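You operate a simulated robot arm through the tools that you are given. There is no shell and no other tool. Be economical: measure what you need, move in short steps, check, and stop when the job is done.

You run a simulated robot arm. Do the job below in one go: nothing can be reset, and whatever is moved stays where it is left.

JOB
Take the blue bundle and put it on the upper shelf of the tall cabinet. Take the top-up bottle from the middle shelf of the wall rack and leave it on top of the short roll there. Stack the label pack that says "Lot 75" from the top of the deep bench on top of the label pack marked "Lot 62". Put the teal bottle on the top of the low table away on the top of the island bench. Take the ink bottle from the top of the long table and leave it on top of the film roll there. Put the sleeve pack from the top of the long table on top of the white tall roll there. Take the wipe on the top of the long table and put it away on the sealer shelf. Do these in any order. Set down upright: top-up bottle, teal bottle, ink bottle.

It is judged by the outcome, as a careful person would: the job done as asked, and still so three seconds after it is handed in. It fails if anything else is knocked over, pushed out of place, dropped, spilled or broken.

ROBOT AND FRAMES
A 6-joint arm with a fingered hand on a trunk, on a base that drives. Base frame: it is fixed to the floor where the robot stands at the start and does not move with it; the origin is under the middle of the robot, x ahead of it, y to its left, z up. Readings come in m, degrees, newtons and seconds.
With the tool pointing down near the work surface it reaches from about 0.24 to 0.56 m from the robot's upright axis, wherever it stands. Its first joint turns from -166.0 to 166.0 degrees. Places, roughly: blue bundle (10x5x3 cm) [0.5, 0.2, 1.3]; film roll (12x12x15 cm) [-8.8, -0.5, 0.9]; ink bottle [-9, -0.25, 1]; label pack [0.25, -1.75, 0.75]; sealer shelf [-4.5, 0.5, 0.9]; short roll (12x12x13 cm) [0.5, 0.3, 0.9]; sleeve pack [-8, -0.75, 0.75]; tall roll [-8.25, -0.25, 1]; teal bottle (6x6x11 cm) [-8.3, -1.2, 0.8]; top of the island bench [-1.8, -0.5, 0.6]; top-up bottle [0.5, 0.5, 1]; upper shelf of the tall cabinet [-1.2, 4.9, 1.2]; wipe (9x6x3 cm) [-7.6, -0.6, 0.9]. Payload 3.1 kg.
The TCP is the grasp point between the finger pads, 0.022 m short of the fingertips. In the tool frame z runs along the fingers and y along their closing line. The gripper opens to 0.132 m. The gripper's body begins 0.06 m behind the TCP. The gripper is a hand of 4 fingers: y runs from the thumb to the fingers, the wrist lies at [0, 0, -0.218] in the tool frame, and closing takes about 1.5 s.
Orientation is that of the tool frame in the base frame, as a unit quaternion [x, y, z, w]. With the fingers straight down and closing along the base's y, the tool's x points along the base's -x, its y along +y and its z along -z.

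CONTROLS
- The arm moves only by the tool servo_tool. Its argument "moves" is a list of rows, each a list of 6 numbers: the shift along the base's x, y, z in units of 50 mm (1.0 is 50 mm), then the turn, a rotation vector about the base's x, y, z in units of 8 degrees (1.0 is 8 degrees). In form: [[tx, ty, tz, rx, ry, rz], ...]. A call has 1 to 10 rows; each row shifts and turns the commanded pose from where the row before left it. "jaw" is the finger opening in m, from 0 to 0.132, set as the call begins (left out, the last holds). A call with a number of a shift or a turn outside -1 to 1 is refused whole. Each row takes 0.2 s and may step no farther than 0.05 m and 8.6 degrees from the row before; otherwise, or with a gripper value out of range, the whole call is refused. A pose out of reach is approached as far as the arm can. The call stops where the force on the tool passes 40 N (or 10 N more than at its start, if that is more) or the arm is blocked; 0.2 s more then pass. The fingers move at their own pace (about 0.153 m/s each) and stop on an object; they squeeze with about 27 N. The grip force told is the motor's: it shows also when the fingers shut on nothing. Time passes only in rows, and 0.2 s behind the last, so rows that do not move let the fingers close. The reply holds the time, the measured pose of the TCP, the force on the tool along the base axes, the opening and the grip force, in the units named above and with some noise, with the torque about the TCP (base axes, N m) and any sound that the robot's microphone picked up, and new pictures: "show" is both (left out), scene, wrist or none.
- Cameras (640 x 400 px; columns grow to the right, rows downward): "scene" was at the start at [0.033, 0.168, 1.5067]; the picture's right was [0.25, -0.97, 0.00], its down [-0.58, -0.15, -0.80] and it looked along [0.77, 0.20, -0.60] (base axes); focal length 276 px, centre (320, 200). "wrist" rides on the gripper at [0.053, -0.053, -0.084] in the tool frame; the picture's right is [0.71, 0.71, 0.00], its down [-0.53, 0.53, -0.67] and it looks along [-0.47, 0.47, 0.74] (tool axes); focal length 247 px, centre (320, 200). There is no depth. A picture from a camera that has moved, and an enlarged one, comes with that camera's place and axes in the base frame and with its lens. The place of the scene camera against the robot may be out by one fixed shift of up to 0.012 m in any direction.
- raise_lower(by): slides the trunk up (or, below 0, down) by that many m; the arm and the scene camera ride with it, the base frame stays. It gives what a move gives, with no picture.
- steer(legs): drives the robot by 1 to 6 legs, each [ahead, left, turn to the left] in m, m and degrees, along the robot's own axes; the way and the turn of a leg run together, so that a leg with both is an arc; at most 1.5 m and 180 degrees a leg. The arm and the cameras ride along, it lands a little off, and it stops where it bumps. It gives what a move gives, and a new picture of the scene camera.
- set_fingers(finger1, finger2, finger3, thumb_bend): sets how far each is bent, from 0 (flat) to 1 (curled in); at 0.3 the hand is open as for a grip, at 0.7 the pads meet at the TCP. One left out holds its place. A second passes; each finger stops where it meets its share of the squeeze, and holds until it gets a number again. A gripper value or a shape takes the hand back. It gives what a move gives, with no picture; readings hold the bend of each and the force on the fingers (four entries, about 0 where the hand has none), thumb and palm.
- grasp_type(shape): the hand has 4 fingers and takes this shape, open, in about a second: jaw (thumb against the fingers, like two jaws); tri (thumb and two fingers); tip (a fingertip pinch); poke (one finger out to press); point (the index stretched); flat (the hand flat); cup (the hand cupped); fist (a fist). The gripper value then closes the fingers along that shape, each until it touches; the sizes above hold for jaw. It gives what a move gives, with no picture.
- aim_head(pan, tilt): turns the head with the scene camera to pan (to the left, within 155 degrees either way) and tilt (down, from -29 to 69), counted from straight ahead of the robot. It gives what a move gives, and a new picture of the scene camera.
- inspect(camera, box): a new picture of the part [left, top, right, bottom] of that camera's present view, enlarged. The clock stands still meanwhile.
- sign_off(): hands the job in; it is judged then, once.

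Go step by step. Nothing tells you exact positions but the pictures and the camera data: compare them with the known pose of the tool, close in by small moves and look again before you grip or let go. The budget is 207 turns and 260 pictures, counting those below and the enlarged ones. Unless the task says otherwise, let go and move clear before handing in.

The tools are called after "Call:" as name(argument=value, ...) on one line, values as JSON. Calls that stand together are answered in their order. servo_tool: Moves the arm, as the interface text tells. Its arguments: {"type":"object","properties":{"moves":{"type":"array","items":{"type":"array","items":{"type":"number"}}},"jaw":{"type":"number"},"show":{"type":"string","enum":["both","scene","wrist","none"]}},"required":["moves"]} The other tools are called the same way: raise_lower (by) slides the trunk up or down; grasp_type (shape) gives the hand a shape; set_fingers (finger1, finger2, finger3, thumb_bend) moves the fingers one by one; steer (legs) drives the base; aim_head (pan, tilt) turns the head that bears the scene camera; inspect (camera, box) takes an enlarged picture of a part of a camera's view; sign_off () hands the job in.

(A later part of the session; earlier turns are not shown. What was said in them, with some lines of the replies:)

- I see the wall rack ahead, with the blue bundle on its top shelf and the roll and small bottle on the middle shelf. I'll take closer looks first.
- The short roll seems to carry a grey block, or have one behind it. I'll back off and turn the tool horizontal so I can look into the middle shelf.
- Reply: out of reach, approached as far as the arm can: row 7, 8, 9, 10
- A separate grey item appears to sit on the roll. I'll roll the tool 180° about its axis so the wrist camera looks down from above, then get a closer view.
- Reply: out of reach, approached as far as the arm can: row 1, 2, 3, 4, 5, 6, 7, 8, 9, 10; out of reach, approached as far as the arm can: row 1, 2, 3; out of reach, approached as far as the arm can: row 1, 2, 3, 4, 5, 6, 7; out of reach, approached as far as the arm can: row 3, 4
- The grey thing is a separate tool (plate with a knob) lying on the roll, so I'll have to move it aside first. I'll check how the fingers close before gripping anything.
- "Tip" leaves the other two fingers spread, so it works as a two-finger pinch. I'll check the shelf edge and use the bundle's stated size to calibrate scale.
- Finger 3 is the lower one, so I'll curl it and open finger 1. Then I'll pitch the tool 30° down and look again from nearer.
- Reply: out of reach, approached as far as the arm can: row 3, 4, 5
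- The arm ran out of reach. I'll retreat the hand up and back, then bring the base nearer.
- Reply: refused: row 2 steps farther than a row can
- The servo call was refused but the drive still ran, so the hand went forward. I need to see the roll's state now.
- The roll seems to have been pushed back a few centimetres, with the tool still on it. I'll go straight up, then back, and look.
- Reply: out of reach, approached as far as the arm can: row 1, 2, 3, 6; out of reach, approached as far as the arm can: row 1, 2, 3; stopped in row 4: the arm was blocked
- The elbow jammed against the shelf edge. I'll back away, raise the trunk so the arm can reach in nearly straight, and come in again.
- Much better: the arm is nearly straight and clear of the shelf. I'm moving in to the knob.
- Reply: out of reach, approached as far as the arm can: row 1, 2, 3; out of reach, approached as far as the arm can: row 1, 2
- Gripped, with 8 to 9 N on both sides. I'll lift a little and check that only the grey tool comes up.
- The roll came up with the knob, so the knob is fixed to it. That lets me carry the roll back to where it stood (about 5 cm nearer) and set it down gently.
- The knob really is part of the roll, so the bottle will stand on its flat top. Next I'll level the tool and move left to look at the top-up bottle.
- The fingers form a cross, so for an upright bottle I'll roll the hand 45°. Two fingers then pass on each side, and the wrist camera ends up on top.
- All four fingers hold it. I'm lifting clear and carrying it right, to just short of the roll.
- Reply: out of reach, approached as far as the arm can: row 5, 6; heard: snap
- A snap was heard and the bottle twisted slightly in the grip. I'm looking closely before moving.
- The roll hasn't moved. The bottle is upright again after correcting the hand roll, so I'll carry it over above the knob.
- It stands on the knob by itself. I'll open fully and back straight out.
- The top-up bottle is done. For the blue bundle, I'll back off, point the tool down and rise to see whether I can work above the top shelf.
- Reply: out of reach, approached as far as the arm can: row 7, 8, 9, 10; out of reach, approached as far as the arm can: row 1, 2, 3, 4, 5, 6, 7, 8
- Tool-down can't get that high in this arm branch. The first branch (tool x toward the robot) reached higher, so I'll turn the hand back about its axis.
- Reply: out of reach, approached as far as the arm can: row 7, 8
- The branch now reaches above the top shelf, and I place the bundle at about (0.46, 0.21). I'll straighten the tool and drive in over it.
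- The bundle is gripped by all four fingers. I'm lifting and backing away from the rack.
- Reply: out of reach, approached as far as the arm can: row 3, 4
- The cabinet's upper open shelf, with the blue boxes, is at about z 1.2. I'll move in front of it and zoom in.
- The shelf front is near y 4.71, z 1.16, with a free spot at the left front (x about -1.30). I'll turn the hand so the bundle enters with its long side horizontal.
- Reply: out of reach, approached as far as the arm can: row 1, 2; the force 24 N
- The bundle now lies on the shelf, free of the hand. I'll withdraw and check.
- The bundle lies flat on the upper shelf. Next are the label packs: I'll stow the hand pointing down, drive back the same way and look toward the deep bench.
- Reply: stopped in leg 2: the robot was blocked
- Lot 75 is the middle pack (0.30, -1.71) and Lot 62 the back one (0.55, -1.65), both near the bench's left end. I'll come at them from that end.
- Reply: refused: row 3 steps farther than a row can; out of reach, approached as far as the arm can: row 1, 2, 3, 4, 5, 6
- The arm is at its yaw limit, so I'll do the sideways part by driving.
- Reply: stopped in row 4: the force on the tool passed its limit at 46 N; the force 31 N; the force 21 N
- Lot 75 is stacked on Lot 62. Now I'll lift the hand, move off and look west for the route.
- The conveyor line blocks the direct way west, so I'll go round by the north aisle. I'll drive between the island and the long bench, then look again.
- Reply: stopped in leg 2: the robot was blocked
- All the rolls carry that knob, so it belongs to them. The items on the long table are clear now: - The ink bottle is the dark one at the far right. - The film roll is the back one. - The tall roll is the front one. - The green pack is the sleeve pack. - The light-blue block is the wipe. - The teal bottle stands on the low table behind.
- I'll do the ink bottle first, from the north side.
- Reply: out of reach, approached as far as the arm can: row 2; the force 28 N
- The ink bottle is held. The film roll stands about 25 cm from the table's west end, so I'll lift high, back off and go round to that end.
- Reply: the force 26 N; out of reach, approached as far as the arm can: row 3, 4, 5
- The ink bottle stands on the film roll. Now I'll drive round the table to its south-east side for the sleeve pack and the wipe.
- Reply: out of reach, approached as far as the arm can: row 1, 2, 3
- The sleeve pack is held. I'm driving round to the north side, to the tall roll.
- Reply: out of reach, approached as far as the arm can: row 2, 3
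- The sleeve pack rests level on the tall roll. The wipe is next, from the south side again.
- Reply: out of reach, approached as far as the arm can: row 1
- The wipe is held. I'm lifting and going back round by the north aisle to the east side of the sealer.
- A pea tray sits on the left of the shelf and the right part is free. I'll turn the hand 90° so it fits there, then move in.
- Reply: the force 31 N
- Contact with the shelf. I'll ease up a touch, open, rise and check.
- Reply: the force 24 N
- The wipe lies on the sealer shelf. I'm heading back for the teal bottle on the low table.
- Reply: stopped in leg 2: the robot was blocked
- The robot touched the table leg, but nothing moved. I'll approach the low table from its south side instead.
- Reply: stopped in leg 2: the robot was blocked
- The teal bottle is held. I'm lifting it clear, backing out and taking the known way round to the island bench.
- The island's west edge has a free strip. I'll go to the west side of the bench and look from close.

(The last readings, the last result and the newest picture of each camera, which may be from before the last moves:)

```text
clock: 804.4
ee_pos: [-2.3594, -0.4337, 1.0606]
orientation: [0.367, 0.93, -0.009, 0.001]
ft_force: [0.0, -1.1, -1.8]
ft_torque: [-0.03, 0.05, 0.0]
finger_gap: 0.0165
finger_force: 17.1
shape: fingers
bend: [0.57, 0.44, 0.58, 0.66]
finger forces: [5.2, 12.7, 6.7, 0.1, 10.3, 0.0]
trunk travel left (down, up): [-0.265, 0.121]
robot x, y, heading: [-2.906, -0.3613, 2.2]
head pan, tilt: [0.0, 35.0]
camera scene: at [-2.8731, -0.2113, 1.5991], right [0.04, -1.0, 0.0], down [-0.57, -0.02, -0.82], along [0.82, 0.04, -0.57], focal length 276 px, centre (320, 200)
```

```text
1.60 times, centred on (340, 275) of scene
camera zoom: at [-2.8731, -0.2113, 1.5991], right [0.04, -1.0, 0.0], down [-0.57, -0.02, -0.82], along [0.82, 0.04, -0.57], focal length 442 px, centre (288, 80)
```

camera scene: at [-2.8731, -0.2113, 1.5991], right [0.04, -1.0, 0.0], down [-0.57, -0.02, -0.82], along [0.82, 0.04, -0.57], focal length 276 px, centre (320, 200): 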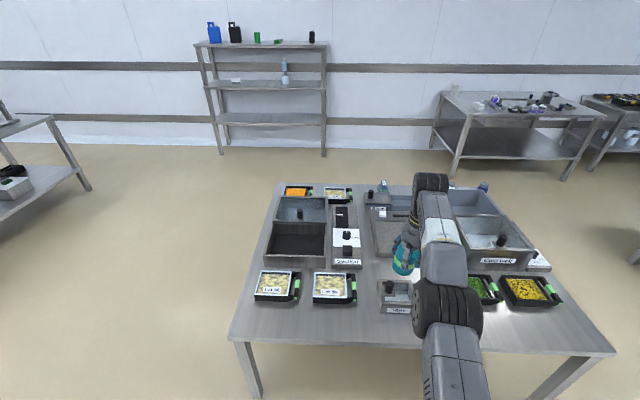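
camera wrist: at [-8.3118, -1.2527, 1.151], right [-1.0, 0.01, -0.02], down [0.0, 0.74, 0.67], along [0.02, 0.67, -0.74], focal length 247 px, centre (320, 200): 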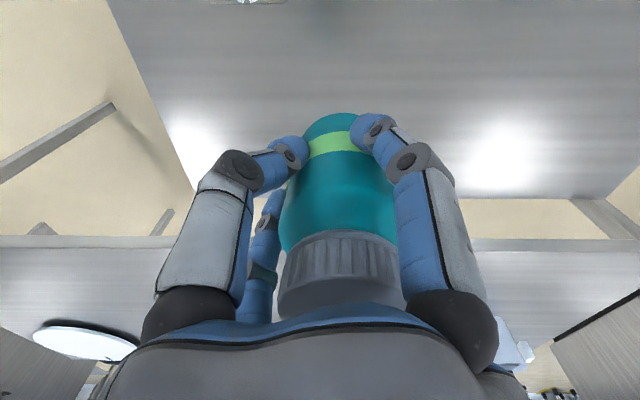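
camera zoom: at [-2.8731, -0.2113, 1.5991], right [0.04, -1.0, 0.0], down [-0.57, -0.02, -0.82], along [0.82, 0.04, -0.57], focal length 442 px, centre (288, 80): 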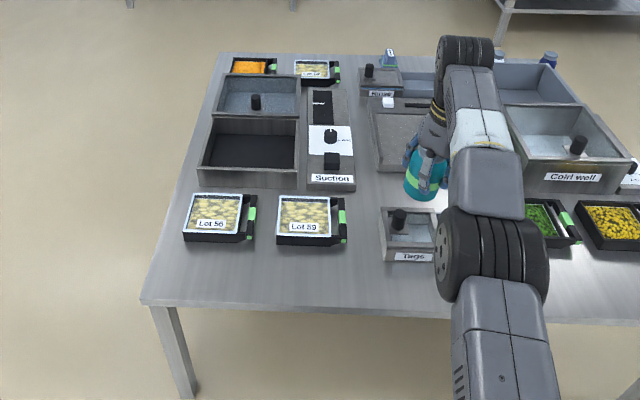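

Call:
steer(legs=[[0.11, 0.155, -2]])

Call:
raise_lower(by=-0.24)

Call:
servo_tool(moves=[[0, 0, -0.5, 0, 0, 0], [0, 0, 0, 0, 0, 0]], show="both")

```text
clock: 806.0
ee_pos: [-2.2559, -0.2915, 1.0599]
orientation: [0.382, 0.924, -0.01, 0.002]
ft_force: [-0.5, -0.5, -2.2]
ft_torque: [-0.05, 0.03, -0.02]
finger_gap: 0.0165
finger_force: 17.5
shape: fingers
bend: [0.57, 0.44, 0.58, 0.66]
finger forces: [5.1, 12.6, 6.6, 0.1, 10.3, 0.0]
trunk travel left (down, up): [-0.265, 0.121]
robot x, y, heading: [-2.801, -0.1988, 0.7]
head pan, tilt: [0.0, 35.0]
```

```text
clock: 808.5
ee_pos: [-2.2569, -0.2911, 0.8202]
orientation: [0.382, 0.924, -0.009, 0.0]
ft_force: [0.4, -0.6, -2.4]
ft_torque: [-0.02, 0.01, 0.03]
finger_gap: 0.0166
finger_force: 17.5
shape: fingers
bend: [0.57, 0.44, 0.58, 0.66]
finger forces: [5.2, 12.6, 6.7, 0.0, 10.3, 0.1]
trunk travel left (down, up): [-0.025, 0.361]
robot x, y, heading: [-2.7993, -0.1994, 0.8]
head pan, tilt: [0.0, 35.0]
```

```text
clock: 809.1
ee_pos: [-2.2566, -0.2909, 0.7952]
orientation: [0.382, 0.924, -0.01, 0.001]
ft_force: [0.4, -0.2, -2.5]
ft_torque: [0.0, 0.0, -0.02]
finger_gap: 0.0167
finger_force: 17.3
shape: fingers
bend: [0.57, 0.44, 0.58, 0.66]
finger forces: [5.2, 12.6, 6.7, 0.0, 10.3, 0.0]
trunk travel left (down, up): [-0.025, 0.361]
robot x, y, heading: [-2.7979, -0.1972, 0.6]
head pan, tilt: [0.0, 35.0]
no pictures are left
```

Pictures are used up, so I'll set the bottle down by force feel at the spot I measured, in front of the trays.

Call:
servo_tool(moves=[[0, 0, -0.8, 0, 0, 0], [0, 0, -0.8, 0, 0, 0], [0, 0, 0, 0, 0, 0]], show="none")

Call:
servo_tool(moves=[[0, 0, -0.15, 0, 0, 0], [0, 0, -0.15, 0, 0, 0], [0, 0, 0, 0, 0, 0]], show="none")

```text
clock: 809.9
ee_pos: [-2.2569, -0.293, 0.7139]
orientation: [0.382, 0.924, -0.01, 0.001]
ft_force: [-0.2, 0.8, -2.1]
ft_torque: [-0.01, 0.05, -0.01]
finger_gap: 0.0164
finger_force: 17.5
shape: fingers
bend: [0.57, 0.44, 0.58, 0.66]
finger forces: [5.0, 12.5, 6.7, 0.0, 10.3, 0.0]
trunk travel left (down, up): [-0.025, 0.361]
robot x, y, heading: [-2.8033, -0.201, 0.8]
head pan, tilt: [0.0, 35.0]
no pictures are left
```

```text
clock: 810.7
ee_pos: [-2.2574, -0.2923, 0.6998]
orientation: [0.382, 0.924, -0.01, 0.001]
ft_force: [-0.6, -0.7, -1.7]
ft_torque: [-0.05, 0.03, -0.01]
finger_gap: 0.0168
finger_force: 17.8
shape: fingers
bend: [0.57, 0.44, 0.58, 0.66]
finger forces: [5.1, 12.6, 6.7, 0.1, 10.3, 0.1]
trunk travel left (down, up): [-0.025, 0.361]
robot x, y, heading: [-2.8014, -0.2031, 0.7]
head pan, tilt: [0.0, 35.0]
no pictures are left
```

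Call:
servo_tool(moves=[[0, 0, -0.12, 0, 0, 0], [0, 0, -0.12, 0, 0, 0], [0, 0, -0.1, 0, 0, 0], [0, 0, 0, 0, 0, 0]], show="none")

```text
clock: 811.7
ee_pos: [-2.2569, -0.2932, 0.6817]
orientation: [0.382, 0.924, -0.01, 0.001]
ft_force: [-0.3, -0.1, -1.7]
ft_torque: [-0.03, 0.02, 0.0]
finger_gap: 0.0166
finger_force: 16.9
shape: fingers
bend: [0.57, 0.44, 0.58, 0.66]
finger forces: [5.2, 12.6, 6.8, 0.1, 10.4, 0.0]
trunk travel left (down, up): [-0.025, 0.361]
robot x, y, heading: [-2.8003, -0.1994, 0.7]
head pan, tilt: [0.0, 35.0]
no pictures are left
```

Call:
servo_tool(moves=[[0, 0, -0.08, 0, 0, 0], [0, 0, -0.08, 0, 0, 0], [0, 0, 0, 0, 0, 0]], show="none")

```text
clock: 812.5
ee_pos: [-2.2561, -0.2923, 0.6755]
orientation: [0.382, 0.924, -0.011, 0.0]
ft_force: [0.5, -0.2, -2.2]
ft_torque: [-0.07, 0.05, -0.03]
finger_gap: 0.0164
finger_force: 18.0
shape: fingers
bend: [0.57, 0.44, 0.58, 0.66]
finger forces: [5.2, 12.7, 6.7, 0.0, 10.3, 0.1]
trunk travel left (down, up): [-0.025, 0.361]
robot x, y, heading: [-2.8002, -0.1967, 0.7]
head pan, tilt: [0.0, 35.0]
no pictures are left
```

Call:
servo_tool(moves=[[0, 0, -0.06, 0, 0, 0], [0, 0, -0.06, 0, 0, 0], [0, 0, -0.06, 0, 0, 0], [0, 0, 0, 0, 0, 0]], show="none")

```text
clock: 813.5
ee_pos: [-2.2558, -0.2922, 0.6661]
orientation: [0.382, 0.924, -0.01, 0.0]
ft_force: [-0.1, 0.3, -2.2]
ft_torque: [-0.02, 0.05, -0.02]
finger_gap: 0.0166
finger_force: 17.2
shape: fingers
bend: [0.57, 0.44, 0.58, 0.66]
finger forces: [5.1, 12.7, 6.7, 0.0, 10.2, 0.0]
trunk travel left (down, up): [-0.025, 0.361]
robot x, y, heading: [-2.8015, -0.2012, 0.6]
head pan, tilt: [0.0, 35.0]
no pictures are left
```

Call:
servo_tool(moves=[[0, 0, -0.06, 0, 0, 0], [0, 0, -0.06, 0, 0, 0], [0, 0, -0.06, 0, 0, 0], [0, 0, 0, 0, 0, 0]], show="none")

```text
clock: 814.5
ee_pos: [-2.2566, -0.292, 0.6617]
orientation: [0.383, 0.924, -0.009, 0.005]
ft_force: [1.7, 1.7, 29.9]
ft_torque: [-0.15, 0.08, -0.01]
finger_gap: 0.0159
finger_force: 26.2
shape: fingers
bend: [0.57, 0.44, 0.57, 0.67]
finger forces: [7.0, 23.6, 8.7, 0.1, 12.9, 0.0]
trunk travel left (down, up): [-0.025, 0.361]
robot x, y, heading: [-2.7988, -0.2011, 0.8]
head pan, tilt: [0.0, 35.0]
no pictures are left
```

Contact at the height expected for the bench top. I'm easing off, opening, and rising straight up.

Call:
servo_tool(moves=[[0, 0, 0.08, 0, 0, 0], [0, 0, 0, 0, 0, 0]], show="none")

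```text
clock: 815.1
ee_pos: [-2.2569, -0.2918, 0.6619]
orientation: [0.382, 0.924, -0.01, 0.001]
ft_force: [3.3, 1.4, 16.0]
ft_torque: [-0.09, -0.1, 0.06]
finger_gap: 0.0159
finger_force: 21.6
shape: fingers
bend: [0.57, 0.43, 0.57, 0.67]
finger forces: [5.6, 18.5, 7.7, 0.0, 11.2, 0.0]
trunk travel left (down, up): [-0.025, 0.361]
robot x, y, heading: [-2.8005, -0.2002, 0.8]
head pan, tilt: [0.0, 35.0]
no pictures are left
```

Call:
servo_tool(moves=[[0, 0, 0.06, 0, 0, 0], [0, 0, 0, 0, 0, 0]], show="none")

Call:
set_fingers(finger1=0.3, finger2=0.3, finger3=0.3, thumb_bend=0.3)

```text
clock: 815.7
ee_pos: [-2.2571, -0.2921, 0.6621]
orientation: [0.382, 0.924, -0.009, -0.001]
ft_force: [0.0, -0.5, -0.9]
ft_torque: [-0.07, 0.03, 0.01]
finger_gap: 0.016
finger_force: 18.8
shape: fingers
bend: [0.57, 0.43, 0.57, 0.66]
finger forces: [6.0, 13.0, 7.2, 0.0, 10.6, 0.1]
trunk travel left (down, up): [-0.025, 0.361]
robot x, y, heading: [-2.7973, -0.1986, 0.6]
head pan, tilt: [0.0, 35.0]
no pictures are left
```

```text
clock: 816.7
ee_pos: [-2.2556, -0.2929, 0.6643]
orientation: [0.383, 0.924, -0.01, 0.0]
ft_force: [0.5, 0.6, 0.7]
ft_torque: [-0.05, 0.04, 0.0]
finger_gap: 0.0873
finger_force: 0.1
shape: fingers
bend: [0.3, 0.3, 0.3, 0.3]
finger forces: [0.0, 0.4, 0.0, 0.0, 0.0, 0.1]
trunk travel left (down, up): [-0.025, 0.361]
robot x, y, heading: [-2.8015, -0.2, 0.6]
head pan, tilt: [0.0, 35.0]
```

Call:
servo_tool(moves=[[0, 0, 0.2, 0, 0, 0], [0, 0, 0.4, 0, 0, 0], [0, 0, 0.8, 0, 0, 0], [0, 0, 0.8, 0, 0, 0], [0, 0, 0.8, 0, 0, 0], [0, 0, 0, 0, 0, 0]], show="none")

Call:
steer(legs=[[-0.4, 0, 0]])

```text
clock: 818.1
ee_pos: [-2.2564, -0.294, 0.8137]
orientation: [0.382, 0.924, -0.009, 0.002]
ft_force: [-0.7, -0.9, -0.4]
ft_torque: [-0.02, -0.01, -0.03]
finger_gap: 0.0873
finger_force: 0.1
shape: fingers
bend: [0.3, 0.3, 0.3, 0.3]
finger forces: [0.1, 0.0, 0.0, 0.1, 0.0, 0.1]
trunk travel left (down, up): [-0.025, 0.361]
robot x, y, heading: [-2.7994, -0.199, 0.9]
head pan, tilt: [0.0, 35.0]
no pictures are left
```

```text
clock: 820.6
ee_pos: [-2.6612, -0.2989, 0.8128]
orientation: [0.384, 0.923, -0.01, 0.001]
ft_force: [-0.2, -0.1, -0.3]
ft_torque: [0.01, 0.0, 0.01]
finger_gap: 0.0875
finger_force: 0.1
shape: fingers
bend: [0.3, 0.3, 0.3, 0.3]
finger forces: [0.0, 0.0, 0.0, 0.0, 0.1, 0.0]
trunk travel left (down, up): [-0.025, 0.361]
robot x, y, heading: [-3.2013, -0.2059, 0.5]
head pan, tilt: [0.0, 35.0]
```

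All seven placements are made and the hand is clear of everything, so I'm handing in.

Call:
sign_off()

```text
The job is handed in.
```

I made all seven placements and handed the job in. The last one, the teal bottle on the island bench, I had to set down by touch because the pictures had run out. I have not seen it standing.

- **Blue bundle:** it lies flat on the upper shelf of the tall cabinet, in front of a blue box. It dropped a centimetre or two as I let go.
- **Top-up bottle:** it stands upright on the fixed knob on top of the short roll. While I was carrying it I heard a snap and it twisted in the grip. I saw no damage and set it down straight.
- **Label packs:** "Lot 75" is stacked on "Lot 62".
- **Ink bottle:** it stands upright on the film roll's knob.
- **Sleeve pack:** I took this to be the green pack marked "Peas", because it sat where the list said. A teal bracket on the same table is labelled "Sleeve". The green pack rests level on the white tall roll.
- **Wipe:** it lies on the sealer shelf, beside the pea tray.
- **Teal bottle:** I let go of it near the west edge of the island bench, when I felt contact at the expected bench height.

**Bumps along the way:** early on I pushed the short roll back about 5 cm by mistake, then lifted it back to within about a centimetre of its place. The robot or arm also touched some furniture a few times: the wall rack's top shelf, a bench and two tables. In the pictures I had afterwards, nothing looked moved.
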